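You operate a simulated robot arm through the tools that you are given. There is no shell and no other tool. Be economical: measure what you need, move in short steps, check, and stop when the job is done.

The job below is to be done with a simulated two-armed robot. You get a single attempt, and the scene is never put back.

Task
Test the actuator at 4 bar: guard shut, air on, lift, then lower and shut the air.
Fine: regulator back at nought; the stroke knob stays.

The check looks at the end state, three seconds after you hand in, the way a careful person would. Anything else that was tipped, shoved, dropped, spilled or broken makes it a failure.

Robot
Two 7-joint arms with fingered hands on one trunk, on a base that drives. Base frame: it is fixed to the floor where the robot stands at the start and does not move with it; the origin is under the middle of the robot, x ahead of it, y to its left, z up; the surface under the hand at the start is at about z = 0.9. Units: m, rad, N and s.
The left shoulder is at the start at [0.07, 0.166, 1.093], the right one opposite. With the tool pointing down near the work surface each hand reaches from about 0.44 to 0.96 m from the robot's upright axis, wherever it stands, measured 20 degrees to its own side. Places, roughly: green lift lever [0.4, 0, 0.9]; red air lever [0.4, 0.2, 0.9]; stroke knob [0.7, 0, 1.2]; test stand guard [0.5, 0.1, 1]; test stand regulator [0.4, 0, 0.9]. Payload 4.1 kg a hand.
The TCP of each hand is the grasp point between the finger pads, 0.032 m short of the fingertips. In the tool frame z runs along the fingers and y along their closing line. Largest opening 0.108 m; the body of the gripper starts 0.038 m behind the TCP. The gripper is a hand of 4 fingers: y runs from the thumb to the fingers, the wrist lies at [-0.016, -0.108, -0.186] in the tool frame, and closing takes about 1.5 s.
Orientation is that of the tool frame in the base frame, as [roll, pitch, yaw] about the fixed x, y, z axes, in that order (R = Rz(yaw) Ry(pitch) Rx(roll)). With the fingers straight down and the wrist toward the robot, the tool's x, y and z point along [0, 1, 0], [1, 0, 0] and [0, 0, -1] of the base frame.

Tools
- The arms move only by the tool step_arm. It takes "left_increments", "right_increments" or both (then of equal length, played together; a hand with none holds still); each is a list of rows, each a list of 7 numbers: the finger opening in m, from 0 to 0.108, then the shift along the base's x, y, z in m, then the turn, a rotation vector about the base's x, y, z in rad. In form: [[jaw, x, y, z, ax, ay, az], ...]. A call has 1 to 12 rows; each row is the pose to reach, as a shift and turn from the pose commanded when the call began. Rows are played at 5 a second. More than 0.05 m and 0.15 rad between two rows, or a gripper value outside its range, and nothing of the call is played. Where a pose cannot be reached the arm comes as near as it can. A force on the tool above 40 N (or 10 N above the force at the start of the call, whichever is more), or a blocked arm, ends the call early, and 0.2 s more pass. Each finger travels about 0.045 m/s and halts on what it meets, pressing with about 26 N; the grip force reading is that of the motor and also rises with nothing between the fingers. The clock runs only during rows and for 0.2 s after the last one: add rows that repeat a pose to give the fingers time. It gives the time, the measured TCP pose, the force on the tool (base axes), the opening and the grip force at its end, in the units of the frame above (readings bear some noise), with the torque about the TCP (base axes, N m) and any sound that the robot's microphone picked up.
- Cameras (640 x 400 px; columns grow to the right, rows downward): "scene" is now at [0.1365, 0.0282, 1.3293]; the picture's right is [0.31, -0.95, 0.00], its down [-0.47, -0.16, -0.87] and it looks along [0.82, 0.27, -0.50] (base axes); focal length 214 px, centre (320, 200). "left" rides on the left gripper at [-0.064, -0.093, -0.132] in its tool frame; the picture's right is [-0.80, -0.28, 0.53], its down [0.55, -0.71, 0.45] and it looks along [0.25, 0.65, 0.72] (tool axes); focal length 247 px, centre (320, 200). "right" rides on the right gripper at [0.064, -0.093, -0.132] in its tool frame; the picture's right is [-0.80, 0.28, -0.53], its down [-0.55, -0.71, 0.45] and it looks along [-0.25, 0.65, 0.72] (tool axes); focal length 247 px, centre (320, 200). There is no depth. A picture from a camera that has moved, and an enlarged one, comes with that camera's place and axes in the base frame and with its lens.
- get_image(camera): a new picture of that camera. No time passes.
- raise_lower(by): slides the trunk up (or, below 0, down) by that many m; the arms and the scene camera ride with it, the base frame stays. It gives what a move gives, with no picture.
- base_move(legs): drives the robot by 1 to 6 legs, each [ahead, left, turn to the left] in m, m and rad, along the robot's own axes; the way and the turn of a leg run together, so that a leg with both is an arc; at most 1.5 m and 3.142 rad a leg. The arms and the cameras ride along, it lands a little off, and it stops where it bumps. It gives what a move gives.
- set_grasp(shape, hand): the hand has 4 fingers and takes this shape, open, in about a second: jaw (thumb against the fingers, like two jaws); tri (thumb and two fingers); tip (a fingertip pinch); poke (one finger out to press); point (the index stretched); flat (the hand flat); cup (the hand cupped); fist (a fist). The gripper value then closes the fingers along that shape, each until it touches; the sizes above hold for jaw. It gives what a move gives, with no picture.
- head_to(pan, tilt): turns the head with the scene camera to pan (to the left, within 1.501 rad either way) and tilt (down, from -0.506 to 1.204), counted from straight ahead of the robot. It gives what a move gives.
- enlarge(camera, box): a new picture of the part [left, top, right, bottom] of that camera's present view, enlarged. No time passes.
- job_done(): hands the job in; it is judged then, once.

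Go step by step. Nothing tells you exact positions but the pictures and the camera data: compare them with the known pose of the tool, close in by small moves and look again before you grip or let go. The budget is 120 turns and 88 pictures, counting those below and the enlarged ones. Unless the task says otherwise, let go and move clear before handing in, and close with one line.

The tools are called after "Emit:" as a command line: name --argument value ..., lists and objects as JSON in quotes. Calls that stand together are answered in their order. step_arm: Moves the arms, as the interface text tells. Its arguments: {"type":"object","properties":{"left_increments":{"type":"array"},"right_increments":{"type":"array"}},"required":[]} The other tools are called the same way: raise_lower (by) slides the trunk up or down; set_grasp (shape, hand) gives the hand a shape; base_move (legs) drives the base; head_to (pan, tilt) turns the head that bears the scene camera; get_image (camera) takes a picture; enlarge (camera, box) takes an enlarged picture of a part of a camera's view; job_done () hands the job in.

At the start:

```text
t: 0.0
left_position: [0.5436, 0.3983, 1.2948]
left_tcp_rot: [-3.141, -0.002, 1.572]
left_wrist_force: [0.7, 0.2, 0.2]
left_ft_torque: [0.0, 0.01, 0.0]
left_finger_gap: 0.1075
left_gripper_force: 0.1
left_shape: jaw
right_position: [0.683, -0.153, 1.28]
right_tcp_rot: [3.141, 0.0, 1.572]
right_wrist_force: [0.2, 0.1, -0.6]
right_ft_torque: [0.01, -0.01, -0.03]
right_finger_gap: 0.1076
right_gripper_force: 0.1
right_shape: jaw
trunk travel left (down, up): [-0.6, 0.34]
robot x, y, heading: [0.0011, 0.0022, 0.002]
head pan, tilt: [0.319, 0.522]
```

scene: 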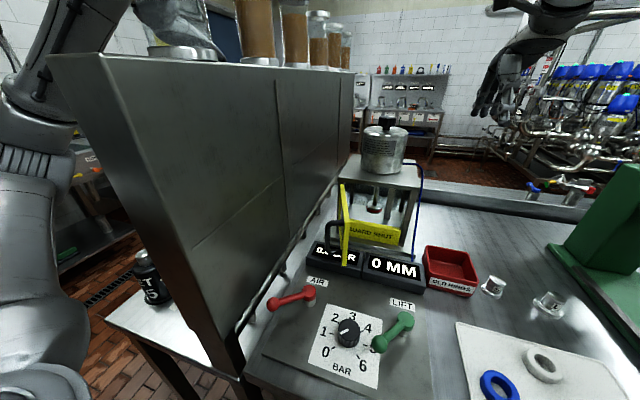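
right: 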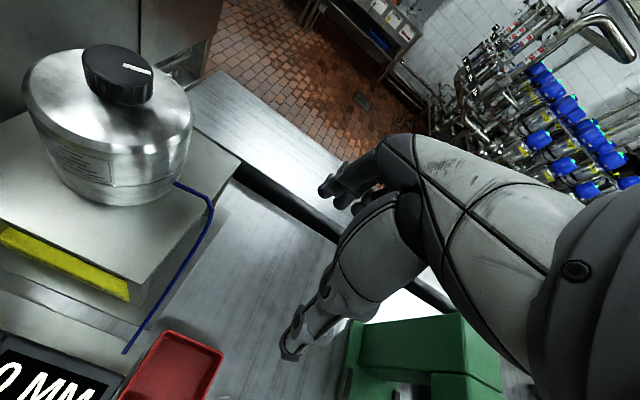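
left: 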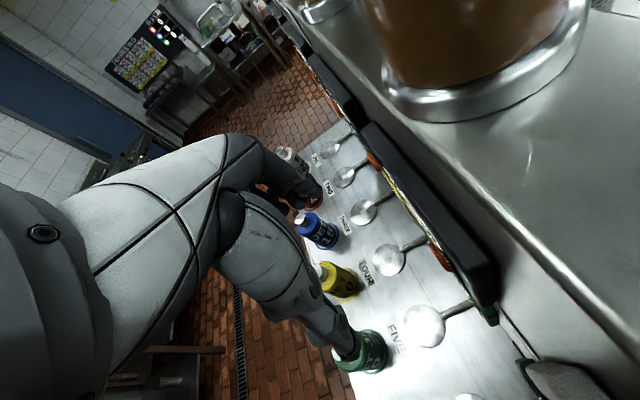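

I see the test stand ahead with a yellow guard, red air lever, green lift lever and the BAR regulator dial. I'll look closer first.

Emit:
enlarge --camera "scene" --box '[240, 260, 460, 400]'

Emit:
enlarge --camera "scene" --box '[290, 110, 490, 300]'

```text
2.86 times, centred on (350, 330) of scene
camera zoom: at [0.1365, 0.0282, 1.3293], right [0.31, -0.95, 0.0], down [-0.47, -0.16, -0.87], along [0.82, 0.27, -0.5], focal length 613 px, centre (234, -171)
```

zoom: 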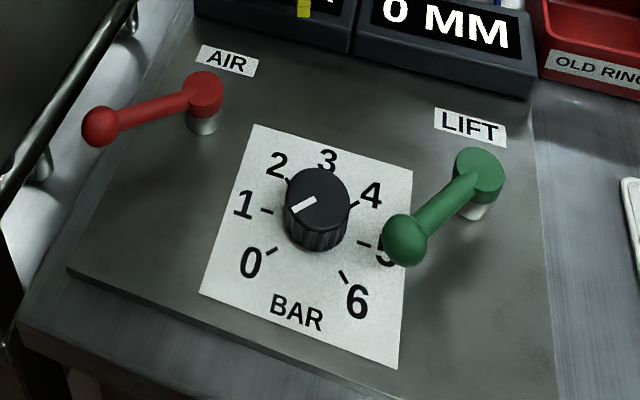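

```text
2.11 times, centred on (390, 205) of scene
camera zoom: at [0.1365, 0.0282, 1.3293], right [0.31, -0.95, 0.0], down [-0.47, -0.16, -0.87], along [0.82, 0.27, -0.5], focal length 452 px, centre (173, 190)
```

zoom: 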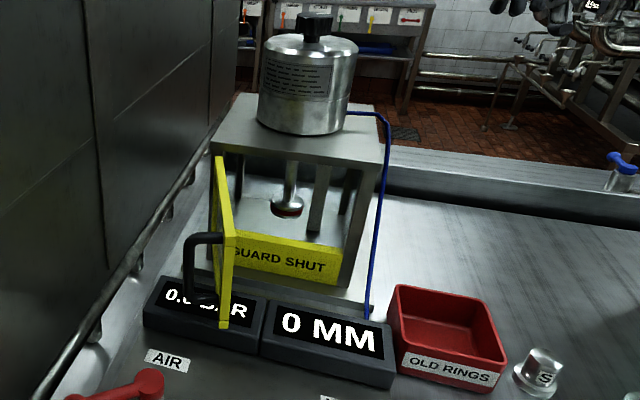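

The regulator pointer appears at 0, the guard stands open (hinged at its left post), and the levers are close to the robot. I'll back off 0.2 m so the right hand can reach with fingers down.

Emit:
base_move --legs '[[-0.2, 0, 0]]'

Emit:
get_image --camera "scene"

Emit:
get_image --camera "right"

```text
t: 1.6
left_position: [0.3391, 0.3981, 1.2943]
left_tcp_rot: [3.139, 0.0, 1.571]
left_wrist_force: [0.9, -0.1, -0.6]
left_ft_torque: [0.01, -0.04, 0.02]
left_finger_gap: 0.1079
left_gripper_force: 0.1
left_shape: jaw
right_position: [0.4788, -0.15, 1.2804]
right_tcp_rot: [-3.141, 0.001, 1.57]
right_wrist_force: [-0.1, 0.6, -0.3]
right_ft_torque: [-0.03, -0.02, -0.05]
right_finger_gap: 0.1076
right_gripper_force: 0.0
right_shape: jaw
trunk travel left (down, up): [-0.6, 0.34]
robot x, y, heading: [-0.2042, 0.0003, 0.001]
head pan, tilt: [0.319, 0.522]
```

```text
82 pictures are left
camera scene: at [-0.0679, 0.0281, 1.3293], right [0.31, -0.95, 0.0], down [-0.47, -0.16, -0.87], along [0.82, 0.27, -0.5], focal length 214 px, centre (320, 200)
```

scene: 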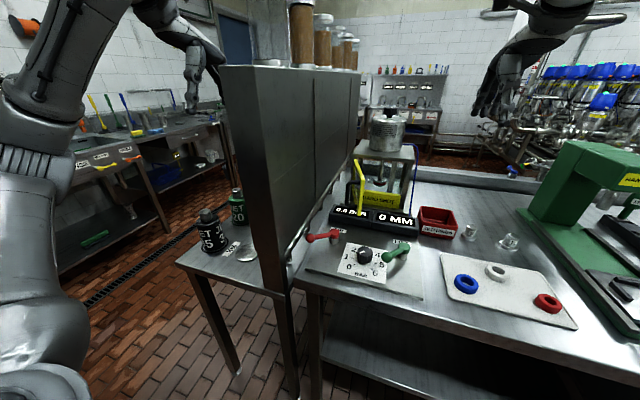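

```text
81 pictures are left
camera right: at [0.3858, -0.0869, 1.4121], right [0.28, -0.8, 0.53], down [-0.71, -0.55, -0.45], along [0.65, -0.25, -0.72], focal length 247 px, centre (320, 200)
```

right: 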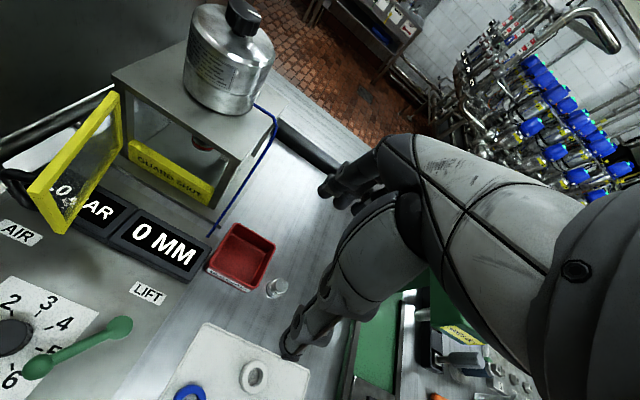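

The guard is a yellow frame with a clear pane; its free edge is at about (0.472, 0.082), top z 1.09, hinge at about (0.617, 0.125). I bring the right hand, fingers closed, above the gap between guard and cabinet.

Emit:
step_arm --right_increments '[[0.07, 0, 0.05, 0, 0, 0, 0], [0.03, 0.01, 0.1, 0, 0, 0, 0], [0, 0.02, 0.15, 0, 0, 0, 0], [0, 0.03, 0.2, 0, 0, 0, 0], [0, 0.03, 0.25, 0, 0, 0, 0], [0, 0.03, 0.3, 0, 0, 0, 0], [0, 0.03, 0.31, -0.04, 0, 0, 0], [0, 0.03, 0.31, -0.08, 0, 0, 0], [0, 0.03, 0.31, -0.08, 0, 0, 0]]'

Emit:
get_image --camera "right"

Emit:
get_image --camera "scene"

```text
refused: row 2 steps farther than a row can; nothing moved
```

```text
80 pictures are left
camera right: at [0.3858, -0.0869, 1.4121], right [0.28, -0.8, 0.53], down [-0.71, -0.55, -0.45], along [0.65, -0.25, -0.72], focal length 247 px, centre (320, 200)
```

right: 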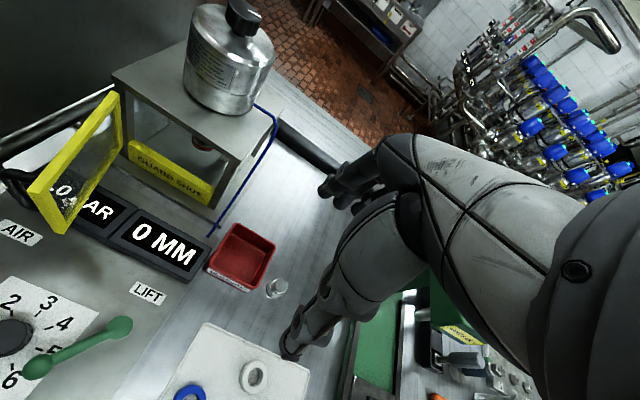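

```text
79 pictures are left
camera scene: at [-0.0679, 0.0281, 1.3293], right [0.31, -0.95, 0.0], down [-0.47, -0.16, -0.87], along [0.82, 0.27, -0.5], focal length 214 px, centre (320, 200)
```

scene: 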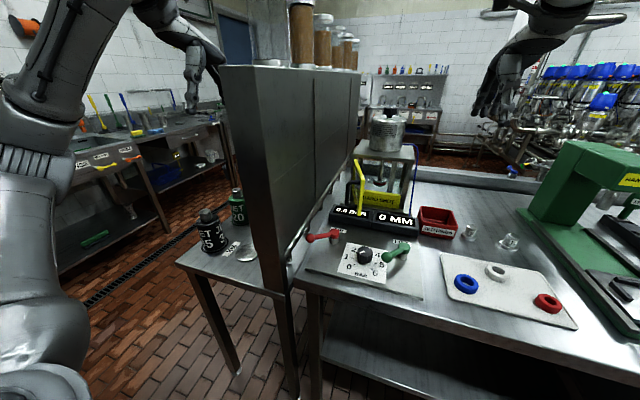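

The call was refused for slightly over-long steps; I repeat it with shorter ones.

Emit:
step_arm --right_increments '[[0.07, 0, 0.045, 0, 0, 0, 0], [0.03, 0.01, 0.09, 0, 0, 0, 0], [0, 0.02, 0.135, 0, 0, 0, 0], [0, 0.03, 0.18, 0, 0, 0, 0], [0, 0.03, 0.225, 0, 0, 0, 0], [0, 0.03, 0.27, 0, 0, 0, 0], [0, 0.03, 0.31, 0, 0, 0, 0], [0, 0.03, 0.31, -0.04, 0, 0, 0], [0, 0.03, 0.31, -0.08, 0, 0, 0], [0, 0.03, 0.31, -0.08, 0, 0, 0]]'

Emit:
get_image --camera "right"

Emit:
get_image --camera "scene"

```text
t: 3.8
left_position: [0.3389, 0.3992, 1.2946]
left_tcp_rot: [-3.14, 0.002, 1.573]
left_wrist_force: [-0.3, -0.4, -0.2]
left_ft_torque: [0.01, -0.02, -0.01]
left_finger_gap: 0.1076
left_gripper_force: 0.1
left_shape: jaw
right_position: [0.509, 0.1584, 1.2008]
right_tcp_rot: [3.141, -0.001, 1.568]
right_wrist_force: [0.3, -0.2, -0.4]
right_ft_torque: [0.02, 0.01, -0.02]
right_finger_gap: 0.0002
right_gripper_force: 25.7
right_shape: jaw
right hand out of reach, approached as far as the arm can: row 7
trunk travel left (down, up): [-0.6, 0.34]
robot x, y, heading: [-0.2032, -0.0006, -0.006]
head pan, tilt: [0.319, 0.522]
```

```text
78 pictures are left
camera right: at [0.4153, 0.2234, 1.3333], right [0.28, -0.8, 0.53], down [-0.71, -0.55, -0.45], along [0.65, -0.25, -0.72], focal length 247 px, centre (320, 200)
```

right: 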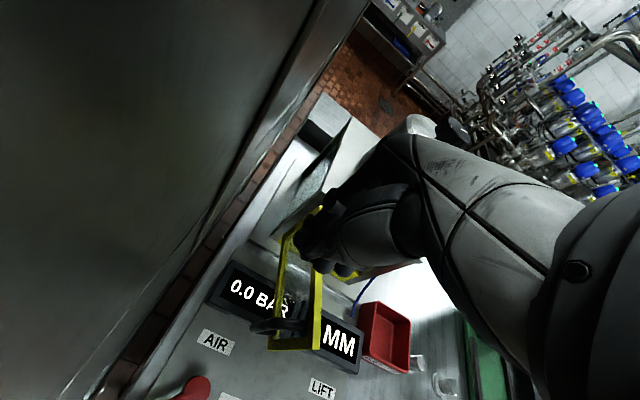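

```text
77 pictures are left
camera scene: at [-0.0689, 0.0288, 1.3294], right [0.31, -0.95, 0.0], down [-0.47, -0.16, -0.87], along [0.82, 0.27, -0.5], focal length 214 px, centre (320, 200)
```

scene: 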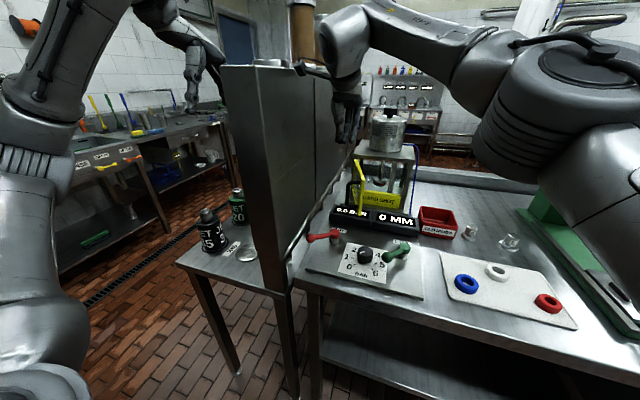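

Emit:
enlarge --camera "right" --box '[190, 180, 430, 380]'

Emit:
enlarge --camera "scene" --box '[300, 80, 440, 290]'

```text
2.00 times, centred on (310, 280) of right
camera zoom: at [0.4153, 0.2234, 1.3333], right [0.28, -0.8, 0.53], down [-0.71, -0.55, -0.45], along [0.65, -0.25, -0.72], focal length 494 px, centre (340, 40)
```

zoom: 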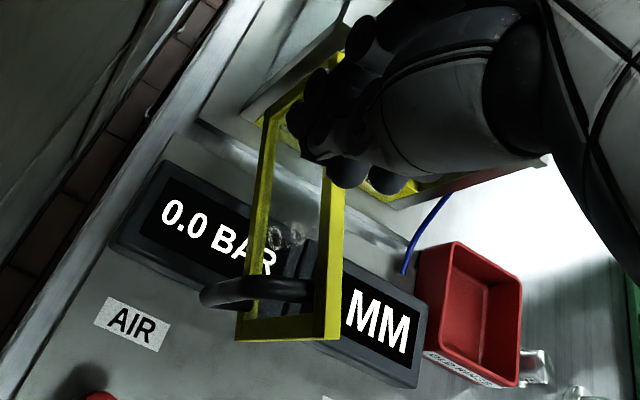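

```text
1.90 times, centred on (370, 185) of scene
camera zoom: at [-0.0689, 0.0288, 1.3294], right [0.31, -0.95, 0.0], down [-0.47, -0.16, -0.87], along [0.82, 0.27, -0.5], focal length 408 px, centre (225, 229)
```

zoom: 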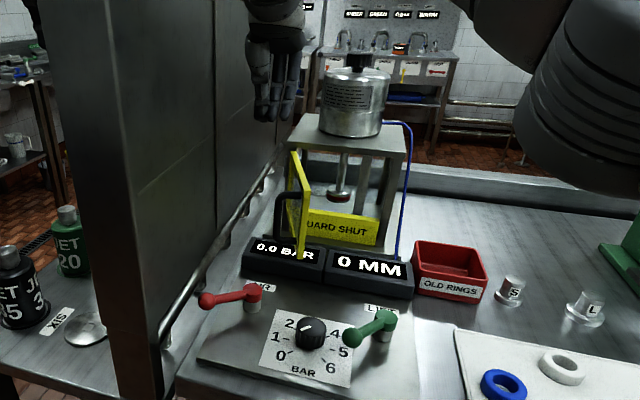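

Guard handle sits near the free edge, sticking out to about y 0.137. I lower the closed fingers to the left of the guard pane, keeping the hand body above its top edge.

Emit:
step_arm --right_increments '[[0, 0.012, -0.006, -0.04, 0, 0, 0], [0, 0.012, -0.006, -0.08, 0, 0, 0], [0, 0.012, -0.006, -0.105, 0, 0, 0], [0, 0.012, -0.006, -0.125, 0, 0, 0], [0, 0.012, -0.006, -0.125, 0, 0, 0]]'

Emit:
enlarge --camera "scene" --box '[300, 80, 440, 290]'

Emit:
get_image --camera "right"

```text
t: 5.0
left_position: [0.3393, 0.3975, 1.2947]
left_tcp_rot: [-3.14, 0.002, 1.57]
left_wrist_force: [0.2, -0.1, 0.2]
left_ft_torque: [0.01, -0.02, -0.02]
left_finger_gap: 0.1076
left_gripper_force: 0.0
left_shape: jaw
right_position: [0.52, 0.1515, 1.0769]
right_tcp_rot: [3.141, 0.0, 1.57]
right_wrist_force: [-0.3, 0.9, 0.4]
right_ft_torque: [-0.01, 0.0, 0.0]
right_finger_gap: 0.0
right_gripper_force: 25.8
right_shape: jaw
trunk travel left (down, up): [-0.6, 0.34]
robot x, y, heading: [-0.2046, 0.0007, 0.006]
head pan, tilt: [0.319, 0.522]
```

```text
1.90 times, centred on (370, 185) of scene
camera zoom: at [-0.0683, 0.0282, 1.3294], right [0.31, -0.95, 0.0], down [-0.47, -0.16, -0.87], along [0.82, 0.27, -0.5], focal length 408 px, centre (225, 229)
```

zoom: 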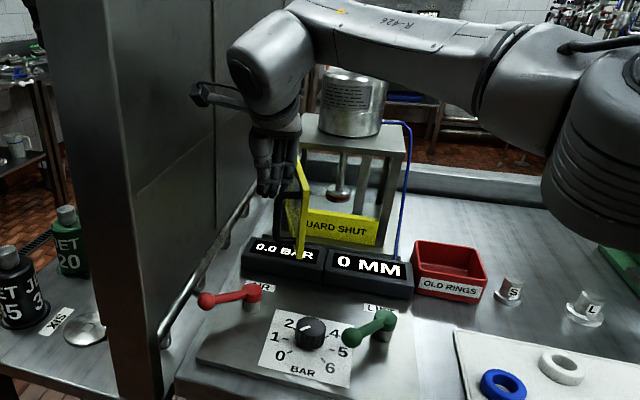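

```text
73 pictures are left
camera right: at [0.4272, 0.2168, 1.2088], right [0.28, -0.8, 0.53], down [-0.71, -0.55, -0.45], along [0.65, -0.25, -0.72], focal length 247 px, centre (320, 200)
```

right: 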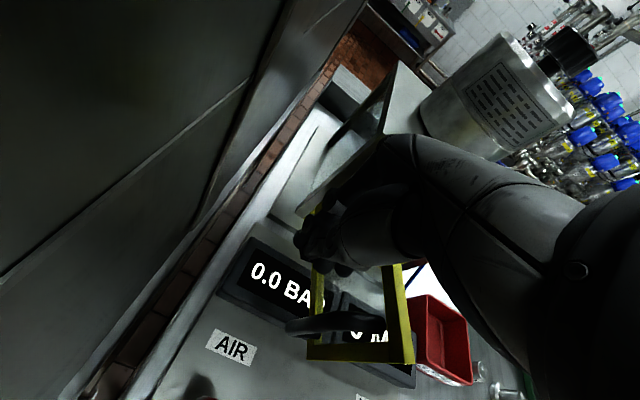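

The hand is left of the guard. I sweep it along the guard's swing.

Emit:
step_arm --right_increments '[[0, 0.004, -0.015, 0, 0, 0, 0], [0, 0.006, -0.03, 0, 0, 0, 0], [0, 0.008, -0.042, 0, 0, 0, 0], [0, 0.01, -0.053, 0, 0, 0, 0], [0, 0.014, -0.065, 0, 0, 0, 0], [0, 0.019, -0.076, 0, 0, 0, 0], [0, 0.024, -0.084, 0, 0, 0, 0], [0, 0.03, -0.09, 0, 0, 0, 0], [0, 0.03, -0.09, 0, 0, 0, 0]]'

Emit:
enlarge --camera "scene" --box '[300, 80, 440, 290]'

Emit:
get_image --camera "right"

```text
t: 7.0
left_position: [0.3388, 0.3984, 1.2934]
left_tcp_rot: [3.141, 0.001, 1.57]
left_wrist_force: [0.5, 0.2, 0.1]
left_ft_torque: [-0.01, 0.0, -0.02]
left_finger_gap: 0.1077
left_gripper_force: 0.0
left_shape: jaw
right_position: [0.5523, 0.062, 1.0752]
right_tcp_rot: [3.141, 0.0, 1.57]
right_wrist_force: [0.1, -0.5, 0.1]
right_ft_torque: [-0.02, 0.01, -0.03]
right_finger_gap: 0.0
right_gripper_force: 25.9
right_shape: jaw
trunk travel left (down, up): [-0.6, 0.34]
robot x, y, heading: [-0.2039, -0.0012, -0.002]
head pan, tilt: [0.319, 0.522]
```

```text
1.90 times, centred on (370, 185) of scene
camera zoom: at [-0.0679, 0.0283, 1.3293], right [0.31, -0.95, 0.0], down [-0.47, -0.16, -0.87], along [0.82, 0.27, -0.5], focal length 408 px, centre (225, 229)
```

zoom: 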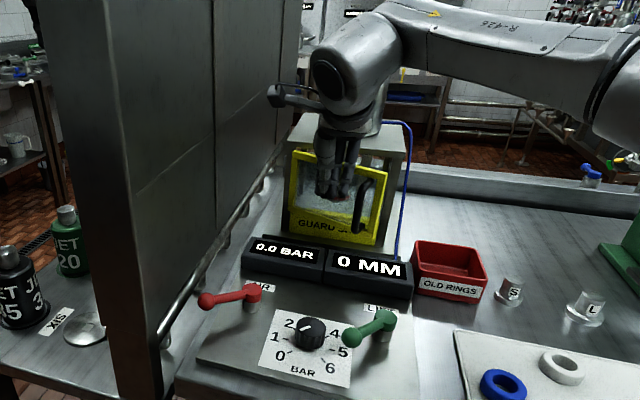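

```text
71 pictures are left
camera right: at [0.4582, 0.1269, 1.2071], right [0.28, -0.8, 0.53], down [-0.71, -0.55, -0.45], along [0.65, -0.25, -0.72], focal length 247 px, centre (320, 200)
```

right: 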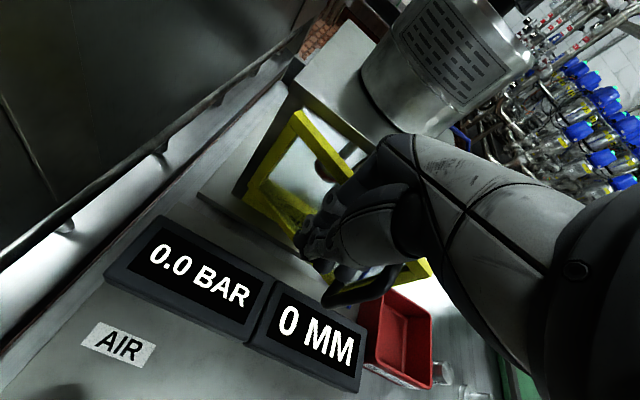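

The guard has swung most of the way. I back off, tilt the fingers forward and press near the handle to close it fully.

Emit:
step_arm --right_increments '[[0, -0.04, 0, 0, 0, 0, 0], [0, -0.06, -0.02, 0, 0, -0.13, 0], [0, -0.06, -0.05, 0, 0, -0.26, 0], [0, -0.06, -0.067, -0.02, 0, -0.4, 0], [0, -0.06, -0.067, -0.035, 0, -0.4, 0], [0, -0.06, -0.067, -0.035, 0, -0.4, 0]]'

Emit:
enlarge --camera "scene" --box '[300, 80, 440, 290]'

Emit:
get_image --camera "right"

```text
t: 8.4
left_position: [0.3373, 0.398, 1.295]
left_tcp_rot: [-3.141, -0.001, 1.569]
left_wrist_force: [-0.1, -0.1, 0.2]
left_ft_torque: [0.03, 0.01, 0.03]
left_finger_gap: 0.1078
left_gripper_force: 0.1
left_shape: jaw
right_position: [0.4891, -0.0068, 1.0402]
right_tcp_rot: [2.741, -0.001, 1.572]
right_wrist_force: [0.1, 0.6, 0.6]
right_ft_torque: [0.01, 0.0, 0.01]
right_finger_gap: 0.0
right_gripper_force: 25.9
right_shape: jaw
trunk travel left (down, up): [-0.6, 0.34]
robot x, y, heading: [-0.2047, 0.002, -0.003]
head pan, tilt: [0.319, 0.522]
```

```text
1.90 times, centred on (370, 185) of scene
camera zoom: at [-0.0681, 0.028, 1.3294], right [0.31, -0.95, 0.0], down [-0.47, -0.16, -0.87], along [0.82, 0.27, -0.5], focal length 408 px, centre (225, 229)
```

zoom: 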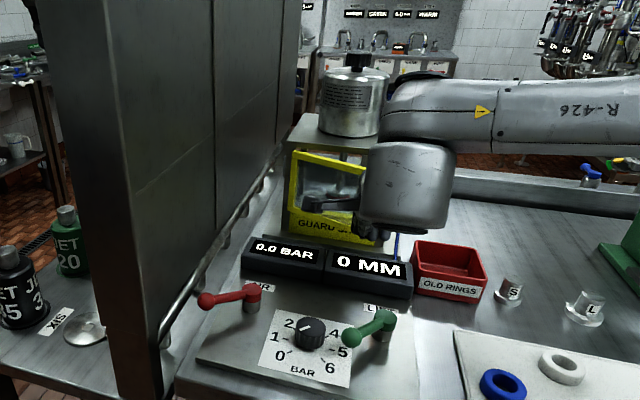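

```text
69 pictures are left
camera right: at [0.3522, 0.0582, 1.1248], right [0.05, -0.8, 0.6], down [-0.48, -0.55, -0.69], along [0.88, -0.25, -0.41], focal length 247 px, centre (320, 200)
```

right: 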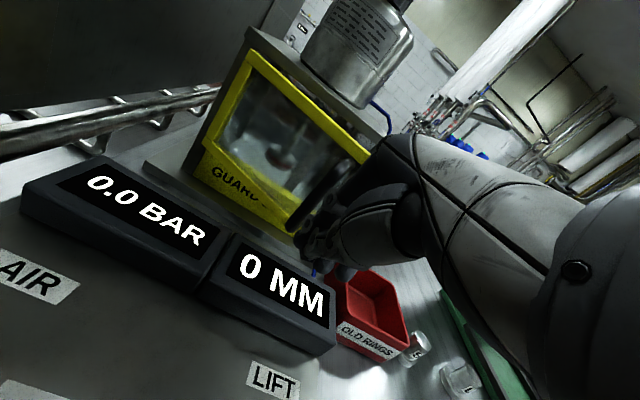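

The fingers are in front of the handle/free edge. I press forward gently.

Emit:
step_arm --right_increments '[[0, 0.03, 0, 0, 0, 0, 0], [0, 0.045, 0, 0, 0, 0, 0], [0, 0.055, 0, 0, 0, 0, 0], [0, 0.065, 0, 0, 0, 0, 0], [0, 0.075, 0, 0, 0, 0, 0], [0, 0.085, 0, 0, 0, 0, 0], [0, 0.085, 0, 0, 0, 0, 0]]'

Emit:
get_image --camera "right"

```text
t: 9.8
left_position: [0.3381, 0.3926, 1.2954]
left_tcp_rot: [3.139, 0.001, 1.568]
left_wrist_force: [0.1, 1.0, -0.7]
left_ft_torque: [-0.04, 0.01, -0.01]
left_finger_gap: 0.1078
left_gripper_force: 0.1
left_shape: jaw
right_position: [0.5724, -0.0169, 1.0386]
right_tcp_rot: [2.743, 0.003, 1.55]
right_wrist_force: [-15.0, -24.5, -1.8]
right_ft_torque: [0.89, 0.01, -0.54]
right_finger_gap: 0.0
right_gripper_force: 25.7
right_shape: jaw
trunk travel left (down, up): [-0.6, 0.34]
robot x, y, heading: [-0.2036, -0.0027, -0.003]
head pan, tilt: [0.319, 0.522]
stopped in row 6 (right hand): the force on the tool passed its limit at 46 N (the readings are from after the stop); the commanded pose is now the measured one
```

```text
68 pictures are left
camera right: at [0.437, 0.0506, 1.1259], right [0.04, -0.8, 0.6], down [-0.49, -0.54, -0.69], along [0.87, -0.27, -0.41], focal length 247 px, centre (320, 200)
```

right: 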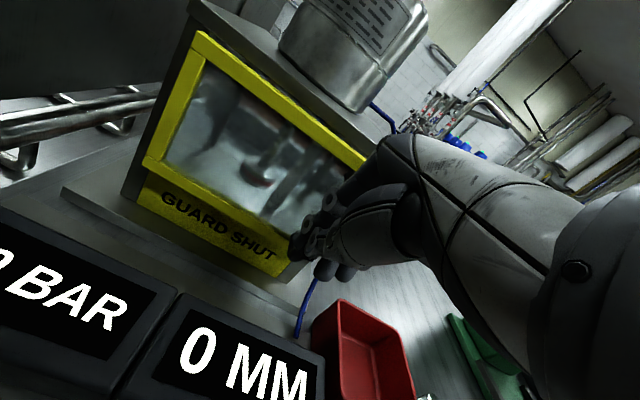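

The guard now looks shut flush ("GUARD SHUT" readable). I retract straight back and check.

Emit:
step_arm --right_increments '[[0, -0.02, -0.005, 0, 0, 0, 0], [0, -0.05, -0.005, 0, 0, 0, 0], [0, -0.09, -0.005, 0, 0, 0, 0], [0, -0.12, -0.005, 0.03, 0, 0.13, 0], [0, -0.12, -0.005, 0.06, 0, 0.26, 0], [0, -0.12, -0.005, 0.08, 0, 0.4, 0], [0, -0.12, -0.045, 0.08, 0, 0.4, 0], [0, -0.12, -0.09, 0.08, 0, 0.4, 0], [0, -0.12, -0.12, 0.08, 0, 0.4, 0]]'

Emit:
enlarge --camera "scene" --box '[300, 80, 440, 290]'

Emit:
get_image --camera "right"

```text
t: 11.8
left_position: [0.3396, 0.3955, 1.2958]
left_tcp_rot: [-3.14, 0.0, 1.568]
left_wrist_force: [0.1, -0.4, -0.4]
left_ft_torque: [0.02, 0.03, -0.01]
left_finger_gap: 0.1076
left_gripper_force: 0.1
left_shape: jaw
right_position: [0.4545, -0.1333, 1.1186]
right_tcp_rot: [-3.14, 0.006, 1.563]
right_wrist_force: [-0.2, -0.1, -0.7]
right_ft_torque: [0.02, -0.02, -0.03]
right_finger_gap: 0.0
right_gripper_force: 26.0
right_shape: jaw
trunk travel left (down, up): [-0.6, 0.34]
robot x, y, heading: [-0.2048, -0.0042, -0.001]
head pan, tilt: [0.319, 0.522]
```

```text
1.90 times, centred on (370, 185) of scene
camera zoom: at [-0.068, 0.0268, 1.3294], right [0.31, -0.95, 0.0], down [-0.47, -0.15, -0.87], along [0.82, 0.27, -0.5], focal length 408 px, centre (225, 229)
```

zoom: 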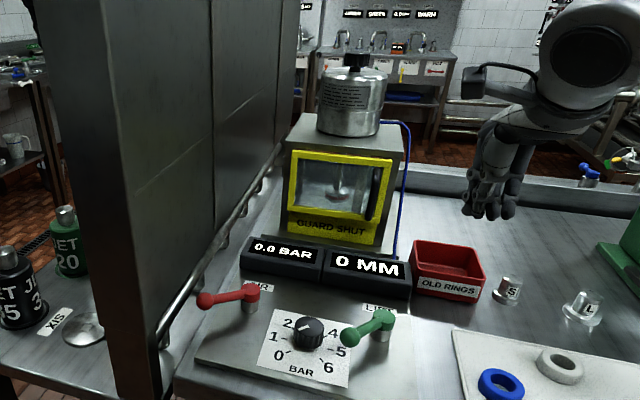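

```text
66 pictures are left
camera right: at [0.3624, -0.0668, 1.2506], right [0.28, -0.8, 0.54], down [-0.71, -0.55, -0.44], along [0.65, -0.26, -0.72], focal length 247 px, centre (320, 200)
```

right: 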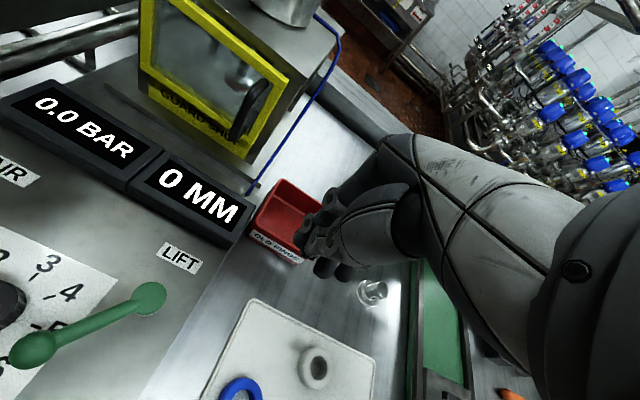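

Guard is shut. Next the red air lever (pivot about (0.406, 0.14), ball about (0.348, 0.19, 0.955)), close to a cabinet rail. I move the hand above it to look, trying the poke shape.

Emit:
set_grasp --hand "right" --shape "poke"

Emit:
step_arm --right_increments '[[0.0, 0, 0.04, 0.02, 0, 0, 0.13], [0.0, -0.01, 0.08, 0.03, 0, 0, 0.26], [0.0, -0.02, 0.12, 0.03, 0, 0, 0.39], [0.0, -0.03, 0.16, 0.03, 0, 0, 0.5], [0.0, -0.04, 0.2, 0.03, 0, 0, 0.5], [0.0, -0.05, 0.24, 0.03, 0, 0, 0.5], [0.0, -0.05, 0.24, 0.03, 0, 0, 0.5]]'

Emit:
get_image --camera "right"

Emit:
get_image --camera "scene"

```text
t: 12.7
left_position: [0.3402, 0.3962, 1.2949]
left_tcp_rot: [3.14, 0.001, 1.57]
left_wrist_force: [-0.8, 1.3, -0.3]
left_ft_torque: [0.0, -0.03, 0.06]
left_finger_gap: 0.1075
left_gripper_force: 0.1
left_shape: jaw
right_position: [0.4545, -0.1324, 1.1193]
right_tcp_rot: [-3.14, 0.004, 1.562]
right_wrist_force: [0.3, -0.1, 0.4]
right_ft_torque: [0.03, -0.02, -0.01]
right_finger_gap: 0.0
right_gripper_force: 0.1
right_shape: poke
trunk travel left (down, up): [-0.6, 0.34]
robot x, y, heading: [-0.2011, -0.0007, 0.001]
head pan, tilt: [0.319, 0.522]
```

```text
t: 14.3
left_position: [0.3404, 0.3952, 1.2944]
left_tcp_rot: [-3.141, -0.001, 1.568]
left_wrist_force: [-0.5, 0.7, 0.4]
left_ft_torque: [-0.03, -0.03, -0.03]
left_finger_gap: 0.1075
left_gripper_force: 0.0
left_shape: jaw
right_position: [0.4048, 0.108, 1.1463]
right_tcp_rot: [3.141, 0.005, 2.063]
right_wrist_force: [-0.6, -0.3, -0.5]
right_ft_torque: [-0.01, 0.0, 0.03]
right_finger_gap: 0.0002
right_gripper_force: 0.1
right_shape: poke
trunk travel left (down, up): [-0.6, 0.34]
robot x, y, heading: [-0.2061, 0.0024, -0.002]
head pan, tilt: [0.319, 0.522]
```

```text
65 pictures are left
camera right: at [0.2934, 0.1227, 1.2787], right [0.62, -0.57, 0.54], down [-0.36, -0.82, -0.44], along [0.69, 0.08, -0.72], focal length 247 px, centre (320, 200)
```

right: 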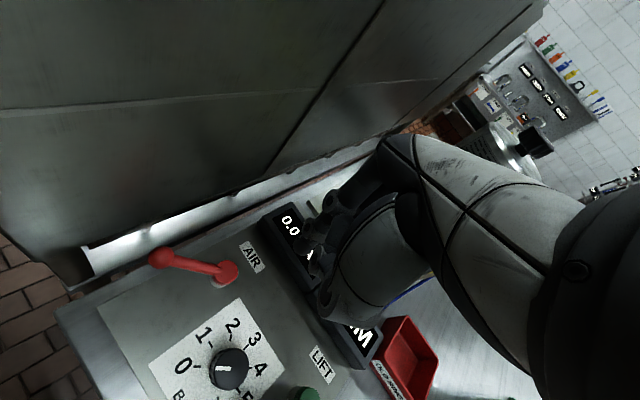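

```text
64 pictures are left
camera scene: at [-0.0676, 0.026, 1.3293], right [0.31, -0.95, 0.0], down [-0.47, -0.15, -0.87], along [0.82, 0.27, -0.5], focal length 214 px, centre (320, 200)
```

scene: 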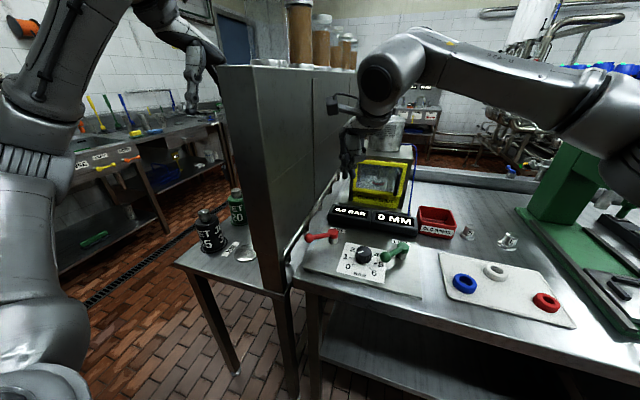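

Emit:
enlarge --camera "right" --box '[90, 170, 410, 400]'

Emit:
enlarge --camera "scene" --box '[280, 110, 440, 310]'

```text
1.74 times, centred on (250, 285) of right
camera zoom: at [0.2934, 0.1227, 1.2787], right [0.62, -0.57, 0.54], down [-0.36, -0.82, -0.44], along [0.69, 0.08, -0.72], focal length 430 px, centre (442, 52)
```

zoom: 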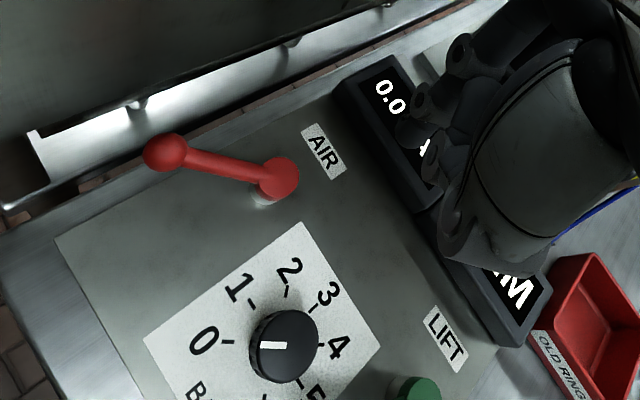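

```text
2.00 times, centred on (360, 210) of scene
camera zoom: at [-0.0676, 0.026, 1.3293], right [0.31, -0.95, 0.0], down [-0.47, -0.15, -0.87], along [0.82, 0.27, -0.5], focal length 429 px, centre (240, 180)
```

zoom: 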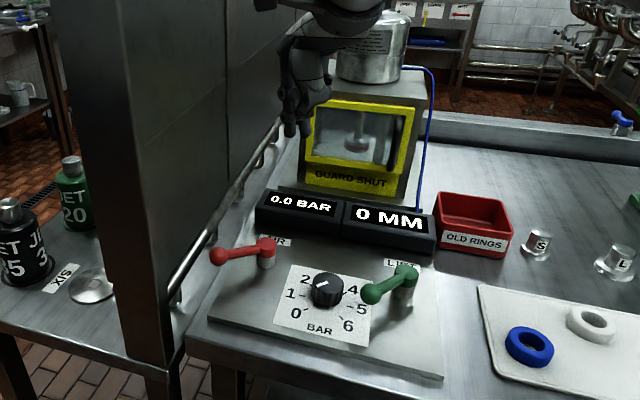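

The poke tip's place is uncertain, so I return to the closed jaw. The wall is at about y 0.24, so I'll approach the front-left side of the red lever with the hand yawed about 45° and leaning over the lever.

Emit:
set_grasp --hand "right" --shape "jaw"

Emit:
step_arm --right_increments '[[0.06, 0, 0, 0, 0, 0, 0.1], [0.02, 0, 0.02, 0, 0, 0, 0.2], [0.0, 0, 0.04, 0, 0, 0, 0.29], [0.0, 0, 0.05, 0, 0, 0, 0.29], [0.0, 0, 0.05, 0, 0, 0, 0.29], [0.0, 0, 0.05, 0, 0, 0, 0.29], [0.0, 0, 0.05, 0, 0, 0, 0.29]]'

Emit:
step_arm --right_increments '[[0, 0, 0, 0, 0.09, -0.09, 0], [0, 0, 0.0, -0.02, 0.18, -0.18, 0], [0, 0, 0.01, -0.04, 0.27, -0.27, 0], [0, 0, 0.02, -0.06, 0.354, -0.354, 0], [0, 0, 0.03, -0.09, 0.354, -0.354, 0], [0, 0, 0.03, -0.09, 0.354, -0.354, 0]]'

Emit:
get_image --camera "right"

Emit:
enlarge --camera "scene" --box '[280, 110, 440, 310]'

```text
t: 15.2
left_position: [0.3391, 0.3953, 1.2932]
left_tcp_rot: [-3.141, 0.002, 1.569]
left_wrist_force: [0.0, -0.1, 0.2]
left_ft_torque: [-0.03, -0.03, 0.03]
left_finger_gap: 0.1079
left_gripper_force: 0.1
left_shape: jaw
right_position: [0.4055, 0.11, 1.1467]
right_tcp_rot: [-3.14, 0.005, 2.064]
right_wrist_force: [-0.4, 0.5, -0.5]
right_ft_torque: [0.02, -0.01, -0.01]
right_finger_gap: 0.1077
right_gripper_force: 0.1
right_shape: jaw
trunk travel left (down, up): [-0.6, 0.34]
robot x, y, heading: [-0.2005, -0.0018, -0.001]
head pan, tilt: [0.319, 0.522]
```

```text
t: 16.8
left_position: [0.3399, 0.3963, 1.2951]
left_tcp_rot: [3.141, 0.0, 1.568]
left_wrist_force: [0.0, -0.5, 0.2]
left_ft_torque: [0.02, 0.04, 0.02]
left_finger_gap: 0.1075
left_gripper_force: 0.1
left_shape: jaw
right_position: [0.4052, 0.1589, 1.1495]
right_tcp_rot: [3.14, 0.004, 2.352]
right_wrist_force: [-0.4, -0.5, 0.0]
right_ft_torque: [-0.01, 0.03, 0.04]
right_finger_gap: 0.0001
right_gripper_force: 16.3
right_shape: jaw
trunk travel left (down, up): [-0.6, 0.34]
robot x, y, heading: [-0.2051, -0.0024, -0.007]
head pan, tilt: [0.319, 0.522]
```

```text
t: 18.2
left_position: [0.3396, 0.3956, 1.2943]
left_tcp_rot: [3.142, 0.0, 1.569]
left_wrist_force: [-0.2, -0.9, 1.1]
left_ft_torque: [-0.03, 0.0, -0.01]
left_finger_gap: 0.1074
left_gripper_force: 0.1
left_shape: jaw
right_position: [0.4039, 0.1874, 1.0607]
right_tcp_rot: [2.641, 0.004, 2.349]
right_wrist_force: [-0.4, -0.7, 0.2]
right_ft_torque: [0.0, 0.01, 0.02]
right_finger_gap: 0.0
right_gripper_force: 26.0
right_shape: jaw
trunk travel left (down, up): [-0.6, 0.34]
robot x, y, heading: [-0.2027, -0.0009, -0.007]
head pan, tilt: [0.319, 0.522]
```

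```text
61 pictures are left
camera right: at [0.2558, 0.1328, 1.1322], right [0.55, -0.57, 0.61], down [0.1, -0.68, -0.73], along [0.83, 0.47, -0.32], focal length 247 px, centre (320, 200)
```

right: 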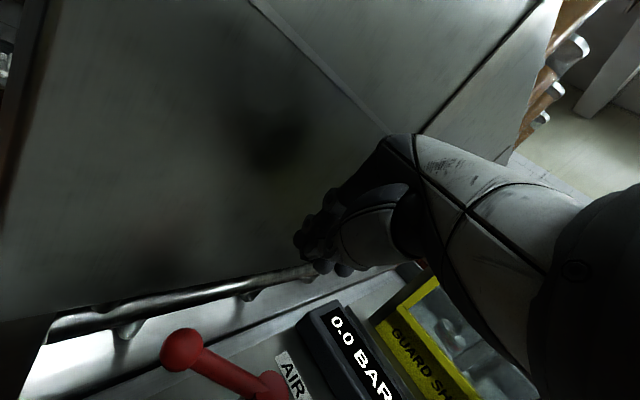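

```text
2.00 times, centred on (360, 210) of scene
camera zoom: at [-0.0683, 0.0269, 1.3294], right [0.31, -0.95, 0.0], down [-0.47, -0.15, -0.87], along [0.82, 0.27, -0.5], focal length 429 px, centre (240, 180)
```

zoom: 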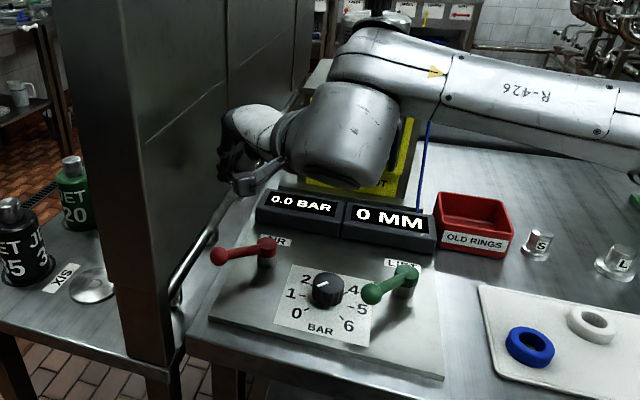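

A rail runs at about y 0.22, z 0.94, so clearance left of the lever is slim. I turn the hand so its thin side faces the rail (wrist to the right), leaning left.

Emit:
step_arm --right_increments '[[0, 0.0, -0.01, 0.02, 0, 0, 0.13], [0, 0.005, -0.015, 0.02, 0, 0, 0.26], [0, 0.01, -0.015, 0.02, 0, 0, 0.39], [0, 0.015, -0.015, 0.02, 0, 0, 0.52], [0, 0.02, -0.015, 0.02, 0, 0, 0.65], [0, 0.026, -0.015, 0.02, 0, 0, 0.785], [0, 0.026, -0.015, 0.02, 0, 0, 0.785]]'

Emit:
get_image --camera "right"

Emit:
enlarge --camera "scene" --box '[280, 110, 440, 310]'

```text
t: 19.8
left_position: [0.3387, 0.3959, 1.2953]
left_tcp_rot: [3.141, -0.001, 1.569]
left_wrist_force: [0.1, 1.4, -0.2]
left_ft_torque: [-0.01, -0.02, 0.03]
left_finger_gap: 0.1076
left_gripper_force: 0.0
left_shape: jaw
right_position: [0.4103, 0.1733, 1.0804]
right_tcp_rot: [2.643, 0.003, 2.675]
right_wrist_force: [1.5, -0.8, -1.2]
right_ft_torque: [-0.01, -0.01, -0.01]
right_finger_gap: 0.0
right_gripper_force: 25.7
right_shape: jaw
right hand out of reach, approached as far as the arm can: row 3, 4, 5, 6, 7
trunk travel left (down, up): [-0.6, 0.34]
robot x, y, heading: [-0.2054, 0.001, -0.006]
head pan, tilt: [0.319, 0.522]
```

```text
59 pictures are left
camera right: at [0.2881, 0.0746, 1.1513], right [0.71, -0.36, 0.61], down [0.31, -0.61, -0.73], along [0.63, 0.7, -0.32], focal length 247 px, centre (320, 200)
```

right: 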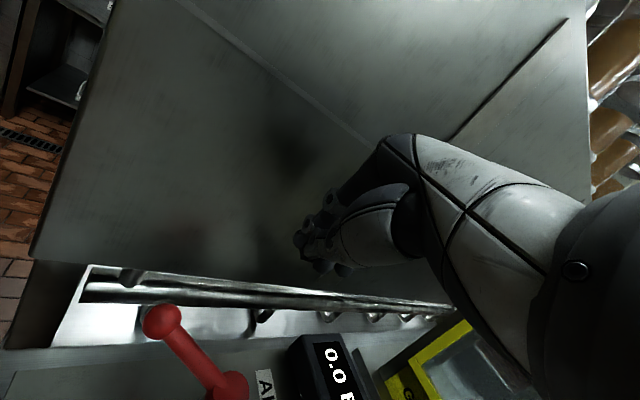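

```text
2.00 times, centred on (360, 210) of scene
camera zoom: at [-0.0677, 0.0273, 1.3293], right [0.31, -0.95, 0.0], down [-0.47, -0.15, -0.87], along [0.82, 0.27, -0.5], focal length 429 px, centre (240, 180)
```

zoom: 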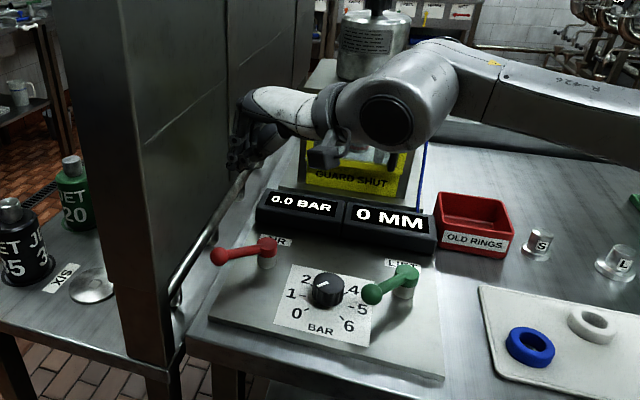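

The wrist turn topped out at yaw 2.68, which is still workable. I check where the commanded pose stands with a small back-turn before descending.

Emit:
step_arm --right_increments '[[0, 0, 0, 0, 0, 0, -0.1], [0, 0, 0, 0, 0, 0, -0.1]]'

```text
t: 20.4
left_position: [0.3416, 0.396, 1.2935]
left_tcp_rot: [-3.14, 0.001, 1.568]
left_wrist_force: [0.7, 0.3, 0.3]
left_ft_torque: [0.0, 0.01, 0.0]
left_finger_gap: 0.1077
left_gripper_force: 0.0
left_shape: jaw
right_position: [0.4109, 0.1731, 1.0791]
right_tcp_rot: [2.642, 0.002, 2.575]
right_wrist_force: [0.3, -0.8, 0.4]
right_ft_torque: [0.02, -0.01, 0.05]
right_finger_gap: 0.0
right_gripper_force: 26.2
right_shape: jaw
trunk travel left (down, up): [-0.6, 0.34]
robot x, y, heading: [-0.2015, -0.004, -0.001]
head pan, tilt: [0.319, 0.522]
```

Emit:
step_arm --right_increments '[[0, 0.008, -0.003, -0.03, 0, 0, 0.05], [0, 0.016, -0.003, -0.06, 0, 0, 0.09], [0, 0.016, -0.003, -0.085, 0, 0, 0.09], [0, 0.016, -0.003, -0.1, 0, 0, 0.09], [0, 0.016, -0.003, -0.11, 0, 0, 0.09], [0, 0.016, -0.003, -0.118, 0, 0, 0.09]]'

Emit:
get_image --camera "right"

Emit:
enlarge --camera "scene" --box '[280, 150, 440, 310]'

```text
t: 21.8
left_position: [0.3401, 0.396, 1.2946]
left_tcp_rot: [-3.141, 0.0, 1.569]
left_wrist_force: [0.0, -0.2, 0.0]
left_ft_torque: [-0.02, 0.01, 0.01]
left_finger_gap: 0.1079
left_gripper_force: 0.2
left_shape: jaw
right_position: [0.426, 0.1714, 0.9615]
right_tcp_rot: [2.641, 0.004, 2.665]
right_wrist_force: [0.3, 0.7, -0.4]
right_ft_torque: [0.01, 0.01, -0.04]
right_finger_gap: 0.0
right_gripper_force: 25.8
right_shape: jaw
trunk travel left (down, up): [-0.6, 0.34]
robot x, y, heading: [-0.2029, 0.0006, -0.007]
head pan, tilt: [0.319, 0.522]
```

```text
57 pictures are left
camera right: at [0.3024, 0.0739, 1.0332], right [0.7, -0.37, 0.61], down [0.3, -0.61, -0.73], along [0.64, 0.7, -0.32], focal length 247 px, centre (320, 200)
```

right: 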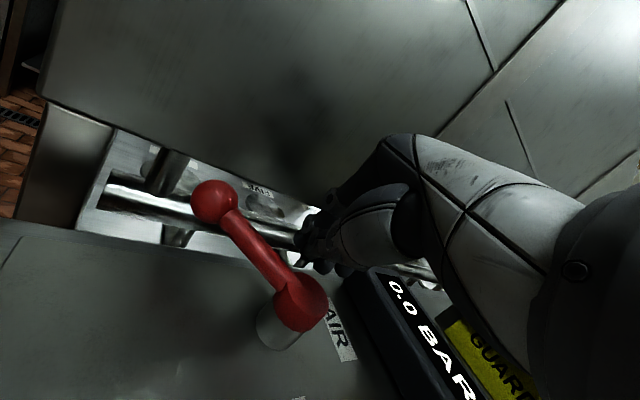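

```text
2.50 times, centred on (360, 230) of scene
camera zoom: at [-0.0676, 0.0273, 1.3293], right [0.31, -0.95, 0.0], down [-0.47, -0.15, -0.87], along [0.82, 0.27, -0.5], focal length 536 px, centre (220, 125)
```

zoom: 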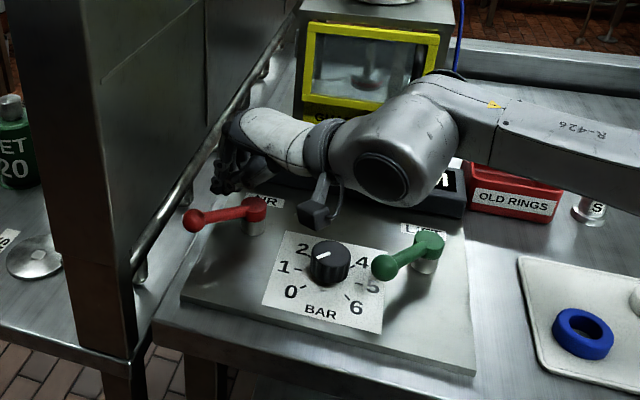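

The hand is neatly at the front-left of the red lever. I push it toward the robot in small steps, keeping clear of its pivot cap.

Emit:
step_arm --right_increments '[[0, -0.012, 0.001, 0, 0, 0, 0], [0, -0.024, 0.003, 0, 0, 0, 0], [0, -0.034, 0.006, 0, 0, 0, 0], [0, -0.044, 0.008, 0, 0, 0, 0], [0, -0.052, 0.009, 0, 0, 0, 0]]'

Emit:
get_image --camera "right"

Emit:
enlarge --camera "scene" --box '[280, 150, 440, 310]'

```text
t: 23.0
left_position: [0.3399, 0.3962, 1.2945]
left_tcp_rot: [-3.142, 0.0, 1.569]
left_wrist_force: [-0.3, -0.7, 0.1]
left_ft_torque: [0.01, 0.01, 0.01]
left_finger_gap: 0.1077
left_gripper_force: 0.0
left_shape: jaw
right_position: [0.3727, 0.1805, 0.9617]
right_tcp_rot: [2.643, 0.002, 2.666]
right_wrist_force: [0.5, 0.0, 1.5]
right_ft_torque: [0.01, -0.01, 0.04]
right_finger_gap: 0.0
right_gripper_force: 26.0
right_shape: jaw
trunk travel left (down, up): [-0.6, 0.34]
robot x, y, heading: [-0.2054, 0.0015, -0.005]
head pan, tilt: [0.319, 0.522]
```

```text
55 pictures are left
camera right: at [0.25, 0.0826, 1.0331], right [0.7, -0.37, 0.61], down [0.3, -0.61, -0.73], along [0.64, 0.7, -0.32], focal length 247 px, centre (320, 200)
```

right: 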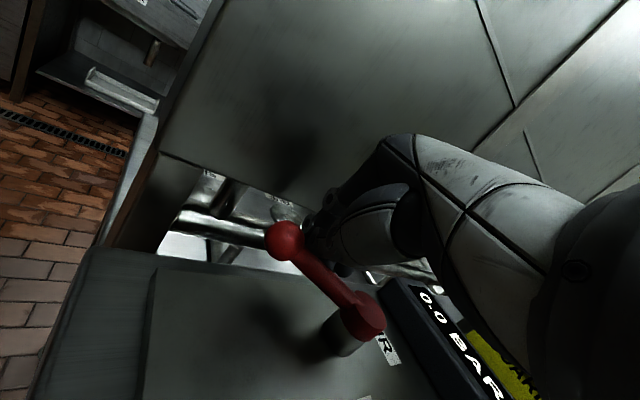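

```text
2.50 times, centred on (360, 230) of scene
camera zoom: at [-0.0678, 0.0275, 1.3293], right [0.31, -0.95, 0.0], down [-0.47, -0.16, -0.87], along [0.82, 0.27, -0.5], focal length 536 px, centre (220, 125)
```

zoom: 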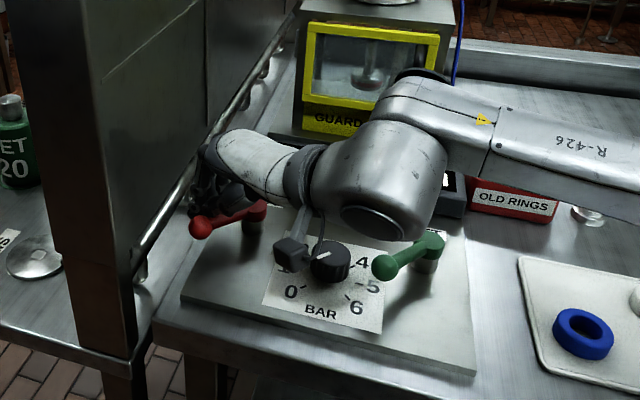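

The lever is turning easily. I continue around the arc.

Emit:
step_arm --right_increments '[[0, -0.01, -0.004, 0, 0, 0, 0], [0, -0.018, -0.012, 0, 0, 0, 0], [0, -0.022, -0.022, 0, 0, 0, 0], [0, -0.022, -0.032, 0, 0, 0, 0], [0, -0.02, -0.042, 0, 0, 0, 0]]'

Emit:
get_image --camera "right"

Emit:
enlarge --camera "scene" --box '[280, 150, 440, 310]'

```text
t: 24.2
left_position: [0.3384, 0.3975, 1.2946]
left_tcp_rot: [3.14, 0.001, 1.57]
left_wrist_force: [0.0, -0.1, 0.0]
left_ft_torque: [-0.01, 0.02, -0.06]
left_finger_gap: 0.1077
left_gripper_force: 0.0
left_shape: jaw
right_position: [0.3521, 0.1404, 0.9621]
right_tcp_rot: [2.641, 0.003, 2.668]
right_wrist_force: [-6.0, 7.9, -0.6]
right_ft_torque: [0.15, 0.13, 0.2]
right_finger_gap: 0.0
right_gripper_force: 26.3
right_shape: jaw
trunk travel left (down, up): [-0.6, 0.34]
robot x, y, heading: [-0.2065, 0.0, -0.001]
head pan, tilt: [0.319, 0.522]
```

```text
53 pictures are left
camera right: at [0.2279, 0.0416, 1.0339], right [0.71, -0.37, 0.61], down [0.31, -0.61, -0.73], along [0.64, 0.7, -0.32], focal length 247 px, centre (320, 200)
```

right: 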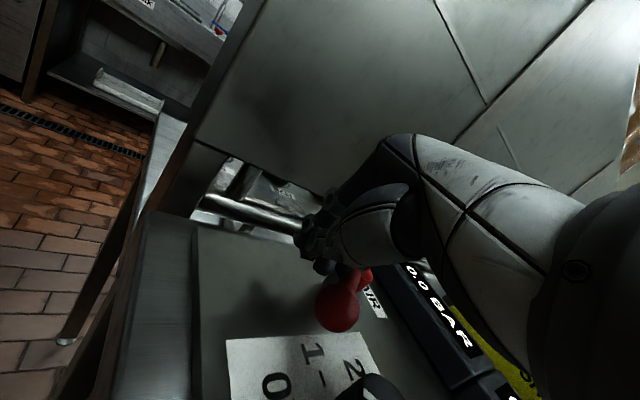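

```text
2.50 times, centred on (360, 230) of scene
camera zoom: at [-0.0696, 0.0292, 1.3295], right [0.31, -0.95, 0.0], down [-0.47, -0.16, -0.87], along [0.82, 0.27, -0.5], focal length 536 px, centre (220, 125)
```

zoom: 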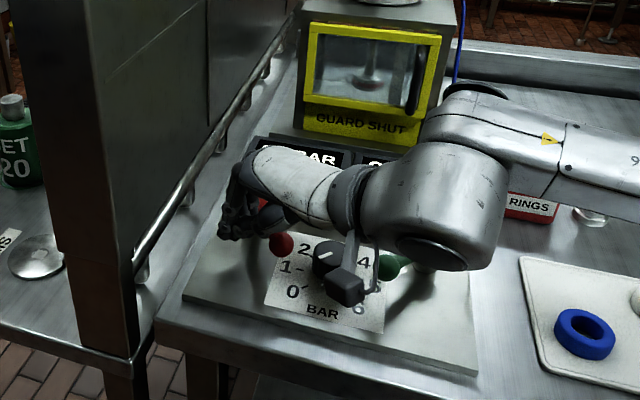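

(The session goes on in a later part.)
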